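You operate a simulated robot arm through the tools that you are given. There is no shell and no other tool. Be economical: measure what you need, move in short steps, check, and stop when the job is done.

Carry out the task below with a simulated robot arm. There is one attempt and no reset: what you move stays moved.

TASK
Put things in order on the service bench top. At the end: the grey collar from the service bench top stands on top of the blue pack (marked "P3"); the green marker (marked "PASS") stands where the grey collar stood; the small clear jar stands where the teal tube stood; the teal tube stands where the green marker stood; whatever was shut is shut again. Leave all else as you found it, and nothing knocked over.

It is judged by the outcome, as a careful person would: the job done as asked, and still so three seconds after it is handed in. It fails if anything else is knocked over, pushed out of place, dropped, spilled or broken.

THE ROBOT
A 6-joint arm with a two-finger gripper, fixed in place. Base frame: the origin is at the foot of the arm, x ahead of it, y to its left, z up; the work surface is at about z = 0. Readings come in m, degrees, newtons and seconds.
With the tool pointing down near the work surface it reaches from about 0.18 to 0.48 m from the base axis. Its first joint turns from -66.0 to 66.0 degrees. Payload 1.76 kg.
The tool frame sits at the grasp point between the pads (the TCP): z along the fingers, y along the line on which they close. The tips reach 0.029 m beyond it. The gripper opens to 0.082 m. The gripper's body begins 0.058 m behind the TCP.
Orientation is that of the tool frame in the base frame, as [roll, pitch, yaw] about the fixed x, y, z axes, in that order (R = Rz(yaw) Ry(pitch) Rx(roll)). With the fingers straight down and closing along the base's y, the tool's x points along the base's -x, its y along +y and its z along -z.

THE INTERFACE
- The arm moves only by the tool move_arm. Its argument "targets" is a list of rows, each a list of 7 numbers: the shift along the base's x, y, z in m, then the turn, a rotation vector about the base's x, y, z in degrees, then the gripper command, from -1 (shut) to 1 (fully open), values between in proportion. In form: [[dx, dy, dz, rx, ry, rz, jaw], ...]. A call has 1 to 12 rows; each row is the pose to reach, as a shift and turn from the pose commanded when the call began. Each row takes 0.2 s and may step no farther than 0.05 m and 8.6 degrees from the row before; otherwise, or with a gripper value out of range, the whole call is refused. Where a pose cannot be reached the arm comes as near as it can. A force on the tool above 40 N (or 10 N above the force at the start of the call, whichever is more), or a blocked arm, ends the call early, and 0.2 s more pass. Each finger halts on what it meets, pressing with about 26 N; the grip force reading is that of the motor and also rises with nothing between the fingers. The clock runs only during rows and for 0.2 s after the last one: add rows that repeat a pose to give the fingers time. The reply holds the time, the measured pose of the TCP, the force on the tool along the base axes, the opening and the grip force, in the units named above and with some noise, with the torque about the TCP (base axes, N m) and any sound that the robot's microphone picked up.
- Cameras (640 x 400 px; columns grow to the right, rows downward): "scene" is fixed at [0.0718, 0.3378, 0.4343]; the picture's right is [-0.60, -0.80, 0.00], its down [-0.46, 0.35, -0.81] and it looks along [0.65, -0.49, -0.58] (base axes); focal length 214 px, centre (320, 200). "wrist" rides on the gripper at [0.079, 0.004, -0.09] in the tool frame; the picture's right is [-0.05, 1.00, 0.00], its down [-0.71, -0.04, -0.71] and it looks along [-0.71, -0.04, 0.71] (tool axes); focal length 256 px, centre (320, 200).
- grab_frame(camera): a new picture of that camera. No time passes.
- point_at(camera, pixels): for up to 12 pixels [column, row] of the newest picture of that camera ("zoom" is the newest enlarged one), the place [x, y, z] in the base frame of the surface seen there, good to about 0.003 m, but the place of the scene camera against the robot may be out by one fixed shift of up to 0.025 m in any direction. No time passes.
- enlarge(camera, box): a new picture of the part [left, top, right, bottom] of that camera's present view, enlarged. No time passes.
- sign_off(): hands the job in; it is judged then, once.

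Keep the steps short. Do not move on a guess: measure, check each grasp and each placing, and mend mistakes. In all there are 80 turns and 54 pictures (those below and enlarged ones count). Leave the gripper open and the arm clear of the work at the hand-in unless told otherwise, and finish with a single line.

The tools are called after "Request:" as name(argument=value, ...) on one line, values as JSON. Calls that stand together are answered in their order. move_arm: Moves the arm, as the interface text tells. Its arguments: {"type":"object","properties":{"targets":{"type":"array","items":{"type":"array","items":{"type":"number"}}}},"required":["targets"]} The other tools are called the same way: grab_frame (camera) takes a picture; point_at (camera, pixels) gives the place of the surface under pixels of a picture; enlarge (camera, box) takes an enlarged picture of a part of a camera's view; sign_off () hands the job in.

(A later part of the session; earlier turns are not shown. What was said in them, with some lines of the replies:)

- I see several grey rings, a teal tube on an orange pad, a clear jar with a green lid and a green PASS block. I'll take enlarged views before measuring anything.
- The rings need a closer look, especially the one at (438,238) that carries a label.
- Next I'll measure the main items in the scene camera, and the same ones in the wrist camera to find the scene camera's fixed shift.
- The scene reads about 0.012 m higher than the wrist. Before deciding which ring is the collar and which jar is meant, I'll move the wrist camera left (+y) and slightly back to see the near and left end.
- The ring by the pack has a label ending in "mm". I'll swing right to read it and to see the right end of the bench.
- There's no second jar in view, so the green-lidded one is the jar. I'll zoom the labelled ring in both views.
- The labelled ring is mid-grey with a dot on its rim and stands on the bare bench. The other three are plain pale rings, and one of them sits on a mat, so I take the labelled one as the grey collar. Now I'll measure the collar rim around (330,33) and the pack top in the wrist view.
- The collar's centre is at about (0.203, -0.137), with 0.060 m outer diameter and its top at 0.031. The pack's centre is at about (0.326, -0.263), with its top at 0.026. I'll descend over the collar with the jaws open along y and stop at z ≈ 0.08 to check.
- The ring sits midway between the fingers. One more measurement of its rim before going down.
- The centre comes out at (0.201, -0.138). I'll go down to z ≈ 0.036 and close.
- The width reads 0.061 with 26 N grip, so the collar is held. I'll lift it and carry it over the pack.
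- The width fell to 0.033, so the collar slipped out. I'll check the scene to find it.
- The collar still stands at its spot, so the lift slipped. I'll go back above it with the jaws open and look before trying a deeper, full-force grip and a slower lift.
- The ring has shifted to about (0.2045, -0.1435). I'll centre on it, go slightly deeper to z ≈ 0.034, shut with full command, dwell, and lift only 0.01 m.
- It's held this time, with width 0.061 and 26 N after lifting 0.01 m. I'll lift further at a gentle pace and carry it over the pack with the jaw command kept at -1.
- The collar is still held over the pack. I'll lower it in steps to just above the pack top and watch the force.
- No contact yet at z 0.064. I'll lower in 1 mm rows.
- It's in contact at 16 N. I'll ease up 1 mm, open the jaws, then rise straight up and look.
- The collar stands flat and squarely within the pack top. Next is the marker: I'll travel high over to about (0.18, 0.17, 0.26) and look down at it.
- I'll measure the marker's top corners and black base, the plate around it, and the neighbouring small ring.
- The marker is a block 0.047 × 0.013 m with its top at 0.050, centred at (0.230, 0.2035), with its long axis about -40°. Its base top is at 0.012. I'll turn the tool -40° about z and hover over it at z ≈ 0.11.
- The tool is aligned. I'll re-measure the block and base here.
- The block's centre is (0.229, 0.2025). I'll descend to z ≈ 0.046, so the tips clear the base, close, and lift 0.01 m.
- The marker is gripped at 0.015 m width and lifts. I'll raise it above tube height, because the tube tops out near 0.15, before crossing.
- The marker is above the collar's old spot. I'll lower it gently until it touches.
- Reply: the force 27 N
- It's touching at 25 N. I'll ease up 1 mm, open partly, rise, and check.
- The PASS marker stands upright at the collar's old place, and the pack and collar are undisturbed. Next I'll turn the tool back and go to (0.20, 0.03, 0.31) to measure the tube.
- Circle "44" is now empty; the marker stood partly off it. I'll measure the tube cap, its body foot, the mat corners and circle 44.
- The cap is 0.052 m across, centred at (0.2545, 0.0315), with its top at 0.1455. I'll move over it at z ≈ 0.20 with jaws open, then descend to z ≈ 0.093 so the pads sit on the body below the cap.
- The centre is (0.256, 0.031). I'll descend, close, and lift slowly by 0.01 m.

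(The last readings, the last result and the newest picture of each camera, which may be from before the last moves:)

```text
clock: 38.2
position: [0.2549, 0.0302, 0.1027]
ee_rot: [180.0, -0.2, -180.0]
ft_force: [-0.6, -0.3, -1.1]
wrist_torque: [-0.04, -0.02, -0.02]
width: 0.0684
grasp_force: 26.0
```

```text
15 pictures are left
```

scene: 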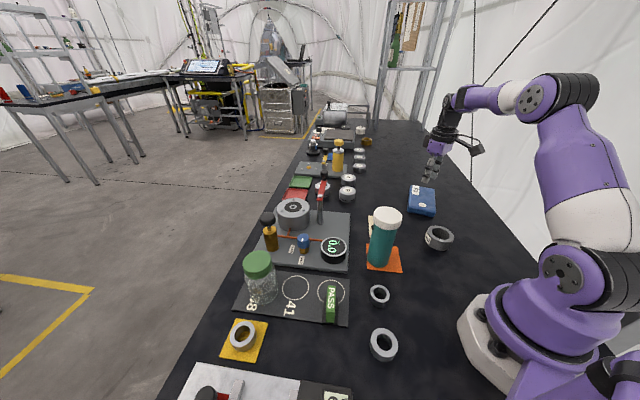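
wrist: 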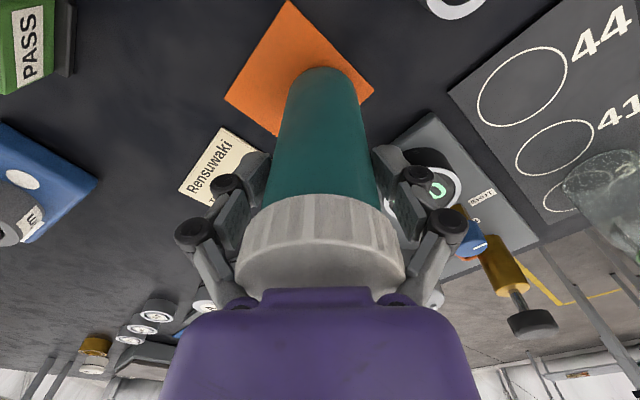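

The width of 0.068 is more than the 0.052 m cap, so something sticks out, possibly the black stud seen on the tube's side. I'll check from the scene camera.

Request:
enlarge(camera="scene", box=[345, 175, 425, 285])

Request:
enlarge(camera="wrist", box=[220, 130, 460, 300])

```text
3.64 times, centred on (385, 230) of scene
```

zoom: 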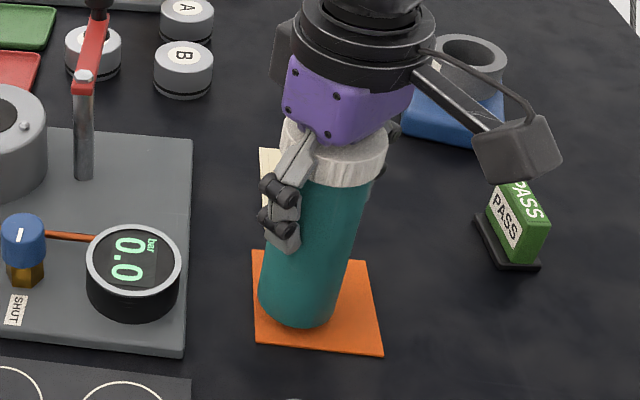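

```text
2.35 times, centred on (340, 215) of wrist
```

zoom: 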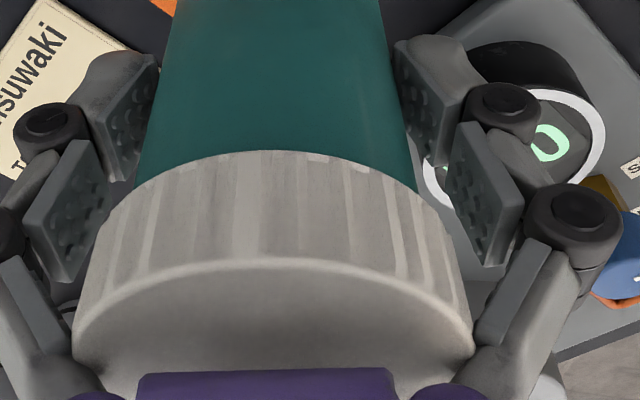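

The tube did lift, but the fingers' upper parts near the palm are pinching the cap. I'll set it back down, open, regrip higher at z ≈ 0.118 so the real pads hold it, and compare the width.

Request:
move_arm(targets=[[0, 0, -0.005, 0, 0, 0, -1], [0, 0, -0.009, 0, 0, 0, -1], [0, 0, -0.0098, 0, 0, 0, -1], [0, 0, -0.0098, 0, 0, 0, 0.8], [0, 0, -0.0098, 0, 0, 0, 1], [0, 0, 0.003, 0, 0, 0, 1], [0, 0, 0.0155, 0, 0, 0, 1], [0, 0, 0.0155, 0, 0, 0, 1], [0, 0, 0.0155, 0, 0, 0, -1], [0, 0, 0.0155, 0, 0, 0, -1], [0, 0, 0.0155, 0, 0, 0, -1]])

Request:
grab_frame(camera="wrist")

```text
clock: 40.6
position: [0.2574, 0.0294, 0.1195]
ee_rot: [180.0, 0.1, 180.0]
ft_force: [1.9, 4.0, 16.9]
wrist_torque: [0.11, -0.23, 0.05]
width: 0.0527
grasp_force: 26.1
```

```text
12 pictures are left
```

wrist: 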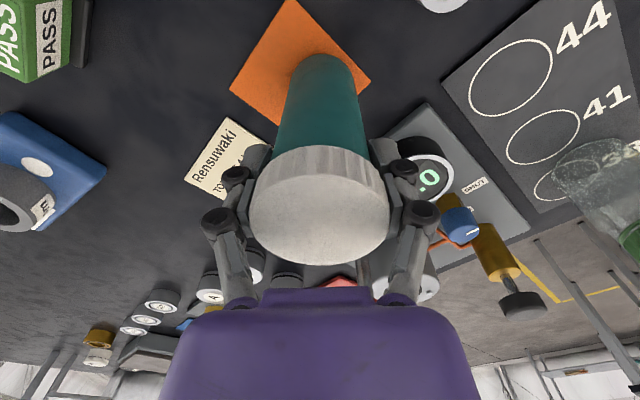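

The width is 0.053, which matches the cap. I'll lift slowly by 0.015 m to test.

Request:
move_arm(targets=[[0, 0, 0.004, 0, 0, 0, -1], [0, 0, 0.008, 0, 0, 0, -1], [0, 0, 0.012, 0, 0, 0, -1], [0, 0, 0.016, 0, 0, 0, -1], [0, 0, 0.016, 0, 0, 0, -1]])

Request:
enlarge(camera="scene", box=[345, 175, 425, 285])

```text
clock: 41.8
position: [0.2551, 0.0311, 0.1347]
ee_rot: [179.9, -0.1, 180.0]
ft_force: [0.0, 0.4, -1.1]
wrist_torque: [-0.02, -0.01, 0.0]
width: 0.0528
grasp_force: 25.8
```

```text
3.64 times, centred on (385, 230) of scene
```

zoom: 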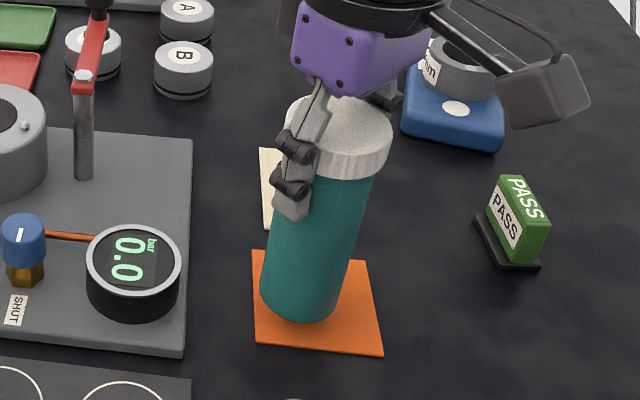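

The whole tube lifts with its cap. I'll raise it another 0.06 m and carry it over the marker's old place at (0.230, 0.2015).

Request:
move_arm(targets=[[0, 0, 0.015, 0, 0, 0, -1], [0, 0, 0.035, 0, 0, 0, -1], [0, 0, 0.055, 0, 0, 0, -1], [-0.003, 0.025, 0.06, 0, 0, 0, -1], [-0.007, 0.055, 0.06, 0, 0, 0, -1], [-0.012, 0.085, 0.06, 0, 0, 0, -1], [-0.017, 0.115, 0.06, 0, 0, 0, -1], [-0.022, 0.145, 0.06, 0, 0, 0, -1], [-0.0255, 0.165, 0.06, 0, 0, 0, -1], [-0.0255, 0.1705, 0.06, 0, 0, 0, -1], [-0.0255, 0.1705, 0.06, 0, 0, 0, -1]])

Request:
grab_frame(camera="wrist")

```text
clock: 44.2
position: [0.2309, 0.2007, 0.1942]
ee_rot: [180.0, 0.0, -179.9]
ft_force: [-0.6, -0.1, -0.7]
wrist_torque: [0.03, 0.02, 0.0]
width: 0.0527
grasp_force: 25.9
```

```text
10 pictures are left
```

wrist: 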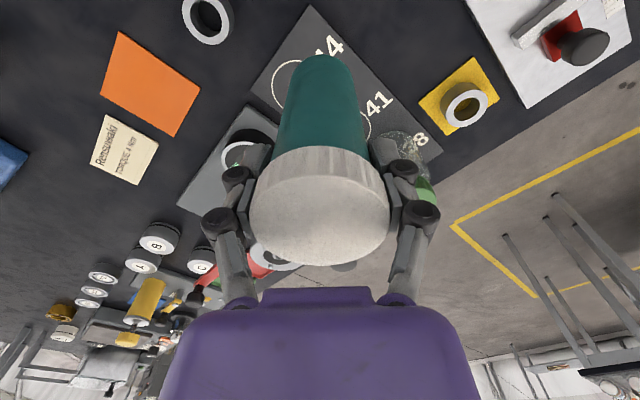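

I'll measure the empty mat's corners in this picture and lower the tube most of the way.

Request:
point_at(camera="wrist", pixels=[[119, 33], [198, 91], [176, 135], [103, 94], [150, 87]])

Request:
move_arm(targets=[[0, 0, -0.02, 0, 0, 0, -1], [0, 0, -0.04, 0, 0, 0, -1], [0, 0, -0.06, 0, 0, 0, -1], [0, 0, -0.068, 0, 0, 0, -1], [0, 0, -0.07, 0, 0, 0, -1], [0, 0, -0.071, 0, 0, 0, -1], [0, 0, -0.071, 0, 0, 0, -1]])

```text
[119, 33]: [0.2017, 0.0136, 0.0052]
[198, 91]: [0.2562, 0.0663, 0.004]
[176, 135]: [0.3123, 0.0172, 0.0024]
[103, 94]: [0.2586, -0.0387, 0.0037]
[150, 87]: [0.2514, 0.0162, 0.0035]
```

```text
clock: 45.8
position: [0.23, 0.2021, 0.1226]
ee_rot: [180.0, 0.0, -180.0]
ft_force: [0.0, -0.4, -2.1]
wrist_torque: [-0.01, 0.01, 0.0]
width: 0.0528
grasp_force: 26.1
```

The mat centre is (0.257, 0.015), but the tube stood at (0.2555, 0.031), so that's the jar's target. Now I'll lower the tube the last millimetres.

Request:
move_arm(targets=[[0, 0, -0.001, 0, 0, 0, -1], [0, 0, -0.002, 0, 0, 0, -1], [0, 0, -0.003, 0, 0, 0, -1], [0, 0, -0.003, 0, 0, 0, -1]])

```text
clock: 46.8
position: [0.23, 0.2011, 0.1198]
ee_rot: [-179.9, 0.0, -179.9]
ft_force: [-0.7, -0.9, -0.8]
wrist_torque: [-0.01, 0.01, 0.04]
width: 0.0527
grasp_force: 25.7
```

No contact yet, so I'll keep going in 1 mm rows.

Request:
move_arm(targets=[[0, 0, -0.001, 0, 0, 0, -1], [0, 0, -0.002, 0, 0, 0, -1], [0, 0, -0.002, 0, 0, 0, -1]])

```text
clock: 47.6
position: [0.2308, 0.2015, 0.1195]
ee_rot: [179.9, 0.1, -179.9]
ft_force: [-1.3, -0.3, 11.1]
wrist_torque: [-0.25, -0.08, 0.0]
width: 0.053
grasp_force: 25.8
```

Contact at 11 N. I'll ease up slightly, open fully, and rise clear.

Request:
move_arm(targets=[[0, 0, 0.0007, 0, 0, 0, -1], [0, 0, 0.0007, 0, 0, 0, 0.5], [0, 0, 0.0007, 0, 0, 0, 1], [0, 0, 0.0007, 0, 0, 0, 1], [0, 0, 0.03, 0, 0, 0, 1], [0, 0, 0.07, 0, 0, 0, 1], [0, 0, 0.11, 0, 0, 0, 1], [0, 0, 0.14, 0, 0, 0, 1], [-0.01, 0.03, 0.16, 0, 0, 0, 1], [-0.015, 0.06, 0.17, 0, 0, 0, 1], [-0.015, 0.06, 0.17, 0, 0, 0, 1]])

Request:
grab_frame(camera="wrist")

```text
clock: 50.0
position: [0.214, 0.264, 0.2897]
ee_rot: [-180.0, 0.0, 180.0]
ft_force: [-0.8, 0.0, -0.8]
wrist_torque: [-0.01, 0.02, 0.01]
width: 0.0819
grasp_force: 0.1
```

```text
9 pictures are left
```

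wrist: 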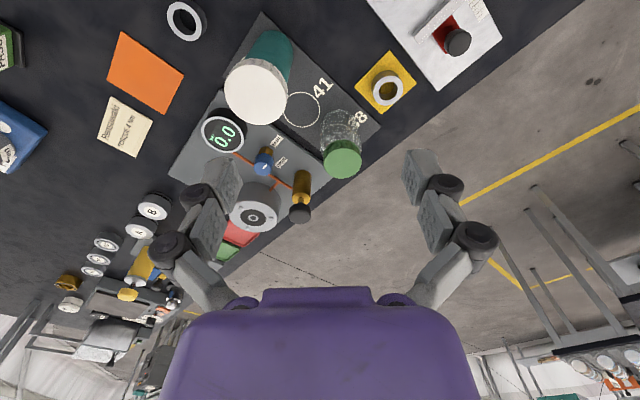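

The tube stands. I'll measure the jar lid around (342,160), the jar's foot, and the tube cap's centre.

Request:
point_at(camera="wrist", pixels=[[325, 160], [359, 160], [342, 145], [342, 175], [342, 160], [342, 140], [256, 93], [300, 207], [263, 158], [341, 112]])

Request:
enlarge(camera="wrist", box=[220, 20, 400, 230])

```text
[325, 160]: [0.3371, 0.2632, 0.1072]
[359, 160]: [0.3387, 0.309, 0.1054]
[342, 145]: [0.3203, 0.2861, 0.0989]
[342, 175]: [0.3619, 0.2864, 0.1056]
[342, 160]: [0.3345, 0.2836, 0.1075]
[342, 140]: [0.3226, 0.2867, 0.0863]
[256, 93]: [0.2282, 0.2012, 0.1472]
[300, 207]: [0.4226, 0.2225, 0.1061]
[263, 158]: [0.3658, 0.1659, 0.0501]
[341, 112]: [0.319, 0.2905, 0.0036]
```

```text
1.90 times, centred on (310, 125) of wrist
```

zoom: 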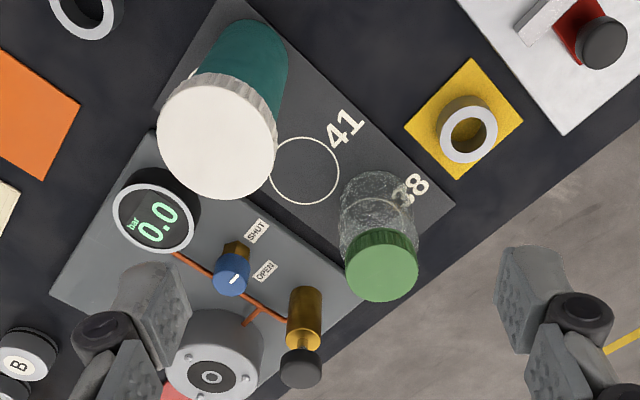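

The tube cap is centred at (0.229, 0.201), which is right. The jar lid is centred at (0.340, 0.286), about 0.048 m across, with its top at 0.1065. I'll move above it at z ≈ 0.165 and check.

Request:
move_arm(targets=[[0.04, 0.008, -0.02, 0, 0, 0, 1], [0.08, 0.015, -0.04, 0, 0, 0, 1], [0.115, 0.022, -0.07, 0, 0, 0, 1], [0.126, 0.022, -0.11, 0, 0, 0, 1], [0.126, 0.022, -0.125, 0, 0, 0, 1], [0.126, 0.022, -0.125, 0, 0, 0, 1]])

Request:
grab_frame(camera="wrist")

```text
clock: 51.4
position: [0.3397, 0.2836, 0.1633]
ee_rot: [-180.0, 0.0, -180.0]
ft_force: [-0.2, -0.2, 0.7]
wrist_torque: [0.03, -0.02, 0.0]
width: 0.082
grasp_force: 0.1
```

```text
7 pictures are left
```

wrist: 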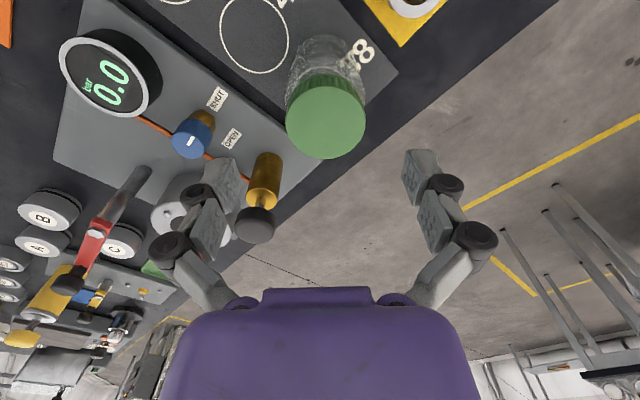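

Request:
point_at(camera="wrist", pixels=[[289, 118], [362, 118], [326, 86], [326, 155], [325, 118], [262, 168], [256, 222], [190, 140]])

```text
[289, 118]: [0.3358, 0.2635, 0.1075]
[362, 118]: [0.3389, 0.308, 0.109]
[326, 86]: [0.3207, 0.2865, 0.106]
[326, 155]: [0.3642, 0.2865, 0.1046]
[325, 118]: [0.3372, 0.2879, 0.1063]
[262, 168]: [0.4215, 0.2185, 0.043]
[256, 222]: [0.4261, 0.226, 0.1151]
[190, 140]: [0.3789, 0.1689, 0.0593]
```

The lid centre is (0.341, 0.286). I'll descend to z ≈ 0.101, close, and lift slowly.

Request:
move_arm(targets=[[0.001, 0.0015, -0.025, 0, 0, 0, 1], [0.001, 0.0015, -0.05, 0, 0, 0, 1], [0.001, 0.0015, -0.0625, 0, 0, 0, 1], [0.001, 0.0015, -0.0625, 0, 0, 0, 1], [0.001, 0.0015, -0.0625, 0, 0, 0, 0.3], [0.001, 0.0015, -0.0625, 0, 0, 0, -1], [0.001, 0.0015, -0.0625, 0, 0, 0, -1], [0.001, 0.0015, -0.0625, 0, 0, 0, -1], [0.001, 0.0015, -0.0585, 0, 0, 0, -1], [0.001, 0.0015, -0.0545, 0, 0, 0, -1], [0.001, 0.0015, -0.0505, 0, 0, 0, -1], [0.001, 0.0015, -0.0505, 0, 0, 0, -1]])

Request:
grab_frame(camera="wrist")

```text
clock: 54.0
position: [0.3411, 0.2836, 0.114]
ee_rot: [-180.0, 0.1, -180.0]
ft_force: [-0.3, -1.0, -0.3]
wrist_torque: [0.02, 0.01, 0.01]
width: 0.0488
grasp_force: 26.2
```

```text
6 pictures are left
```

wrist: 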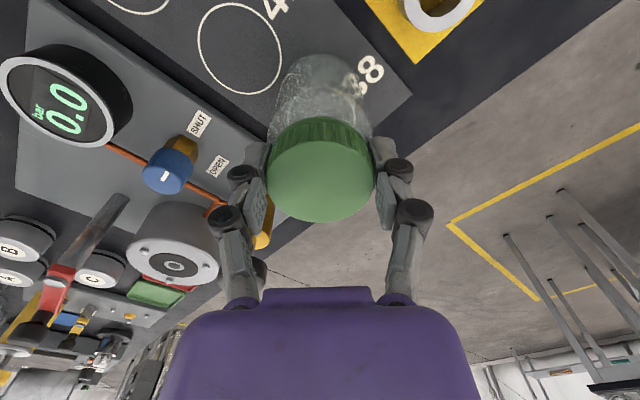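

The jar is held at 0.049 width. I'll raise it above the tube's height and carry it on a path clear of the tube to above the orange mat.

Request:
move_arm(targets=[[0, 0, 0.025, 0, 0, 0, -1], [0, 0, 0.06, 0, 0, 0, -1], [-0.005, 0, 0.095, 0, 0, 0, -1], [-0.01, -0.03, 0.115, 0, 0, 0, -1], [-0.015, -0.065, 0.13, 0, 0, 0, -1], [-0.02, -0.1, 0.14, 0, 0, 0, -1], [-0.035, -0.135, 0.14, 0, 0, 0, -1], [-0.05, -0.17, 0.14, 0, 0, 0, -1], [-0.065, -0.205, 0.14, 0, 0, 0, -1], [-0.08, -0.24, 0.14, 0, 0, 0, -1], [-0.0855, -0.254, 0.14, 0, 0, 0, -1], [-0.0855, -0.254, 0.14, 0, 0, 0, -1]])

```text
clock: 56.6
position: [0.2555, 0.029, 0.2529]
ee_rot: [-180.0, 0.0, -179.9]
ft_force: [0.6, -0.5, -0.4]
wrist_torque: [-0.01, -0.03, 0.01]
width: 0.0487
grasp_force: 26.5
```

It's still held, above the mat at (0.2555, 0.030). I'll lower it to about 0.005 m above the mat.

Request:
move_arm(targets=[[0, 0.001, -0.035, 0, 0, 0, -1], [0, 0.001, -0.07, 0, 0, 0, -1], [0, 0.001, -0.105, 0, 0, 0, -1], [0, 0.001, -0.13, 0, 0, 0, -1], [0, 0.001, -0.144, 0, 0, 0, -1], [0, 0.001, -0.147, 0, 0, 0, -1], [0, 0.001, -0.147, 0, 0, 0, -1]])

Request:
grab_frame(camera="wrist")

```text
clock: 58.2
position: [0.2571, 0.0313, 0.1061]
ee_rot: [-180.0, 0.0, -180.0]
ft_force: [1.1, 0.2, -0.8]
wrist_torque: [0.04, -0.01, -0.01]
width: 0.0485
grasp_force: 26.0
```

```text
5 pictures are left
```

wrist: 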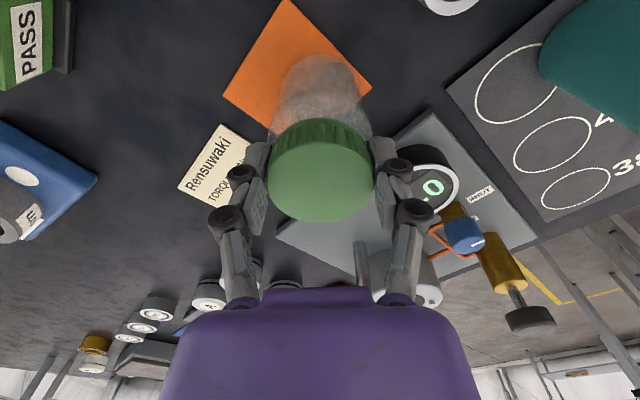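

Whole jar above the mat, in the same spot the tube had. I'll lower it in 1 mm rows.

Request:
move_arm(targets=[[0, 0, -0.001, 0, 0, 0, -1], [0, 0, -0.002, 0, 0, 0, -1], [0, 0, -0.003, 0, 0, 0, -1], [0, 0, -0.004, 0, 0, 0, -1], [0, 0, -0.004, 0, 0, 0, -1]])

```text
clock: 59.4
position: [0.2573, 0.0309, 0.103]
ee_rot: [-180.0, 0.1, -179.9]
ft_force: [-4.1, -0.6, 33.8]
wrist_torque: [-0.03, 0.18, -0.01]
width: 0.0487
grasp_force: 25.1
```

Firm contact at 34 N. I'll back off 2 mm to unload it, open, and rise well clear.

Request:
move_arm(targets=[[0, 0, 0.001, 0, 0, 0, -1], [0, 0, 0.0018, 0, 0, 0, -1], [0, 0, 0.0018, 0, 0, 0, 0.5], [0, 0, 0.0018, 0, 0, 0, 1], [0, 0, 0.0018, 0, 0, 0, 1], [0, 0, 0.03, 0, 0, 0, 1], [0, 0, 0.07, 0, 0, 0, 1], [0, 0, 0.11, 0, 0, 0, 1], [0, 0, 0.15, 0, 0, 0, 1], [-0.02, 0, 0.19, 0, 0, 0, 1], [-0.04, 0.02, 0.21, 0, 0, 0, 1], [-0.04, 0.02, 0.21, 0, 0, 0, 1]])

Request:
grab_frame(camera="wrist")

Request:
grab_frame(camera="scene")

```text
clock: 62.0
position: [0.2137, 0.0516, 0.3132]
ee_rot: [179.9, -0.1, 180.0]
ft_force: [-0.2, -0.8, -0.5]
wrist_torque: [0.01, -0.01, 0.0]
width: 0.082
grasp_force: 0.1
```

```text
4 pictures are left
```

wrist: 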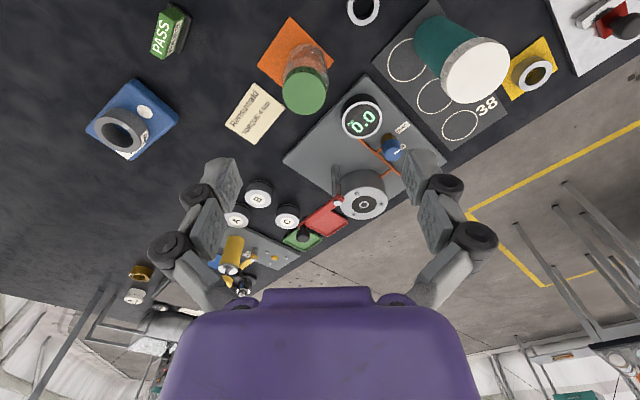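

```text
3 pictures are left
```

scene: 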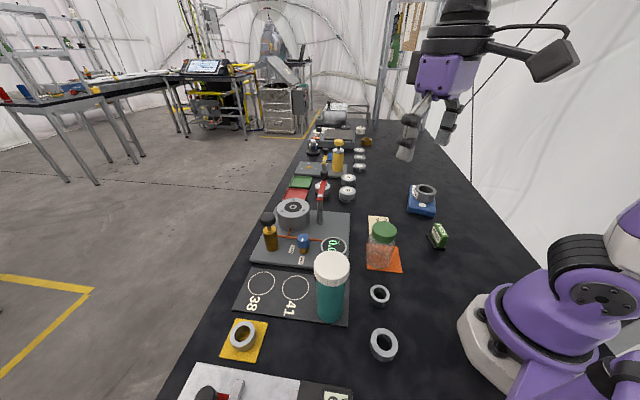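

Everything is standing. I'll check the final positions in the wrist picture.

Request:
point_at(camera="wrist", pixels=[[284, 93], [326, 93], [305, 76], [305, 112], [474, 70], [163, 30], [125, 81], [178, 121], [88, 127], [126, 158], [122, 112], [139, 133]])

Request:
point_at(camera="scene", pixels=[[439, 229], [437, 246], [383, 228], [331, 265], [425, 188], [331, 315]])

```text
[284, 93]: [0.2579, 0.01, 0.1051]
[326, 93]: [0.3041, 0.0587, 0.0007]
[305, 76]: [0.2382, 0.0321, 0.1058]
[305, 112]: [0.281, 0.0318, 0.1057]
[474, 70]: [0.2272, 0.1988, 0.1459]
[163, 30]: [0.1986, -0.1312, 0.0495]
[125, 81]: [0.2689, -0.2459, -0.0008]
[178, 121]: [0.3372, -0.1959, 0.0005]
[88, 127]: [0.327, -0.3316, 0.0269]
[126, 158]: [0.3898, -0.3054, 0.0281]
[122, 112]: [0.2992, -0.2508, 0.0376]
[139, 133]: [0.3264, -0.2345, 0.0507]
```

```text
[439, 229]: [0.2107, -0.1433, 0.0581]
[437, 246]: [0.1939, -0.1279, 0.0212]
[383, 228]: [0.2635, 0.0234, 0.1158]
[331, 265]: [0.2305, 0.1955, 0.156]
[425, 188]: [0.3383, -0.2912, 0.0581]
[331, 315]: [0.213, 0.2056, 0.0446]
```

The jar is at (0.258, 0.032), the tube at (0.228, 0.200) and the marker on the collar's old spot. The pack hasn't moved and has the collar on top. The gripper is open and the arm clear, so I'm handing in.

Request:
sign_off()

```text
The job is handed in.
```

The job is handed in: the collar is on the P3 pack, and the PASS marker, jar and tube are in their new places, all upright; of the four grey rings I took the labelled one by the pack as the collar.
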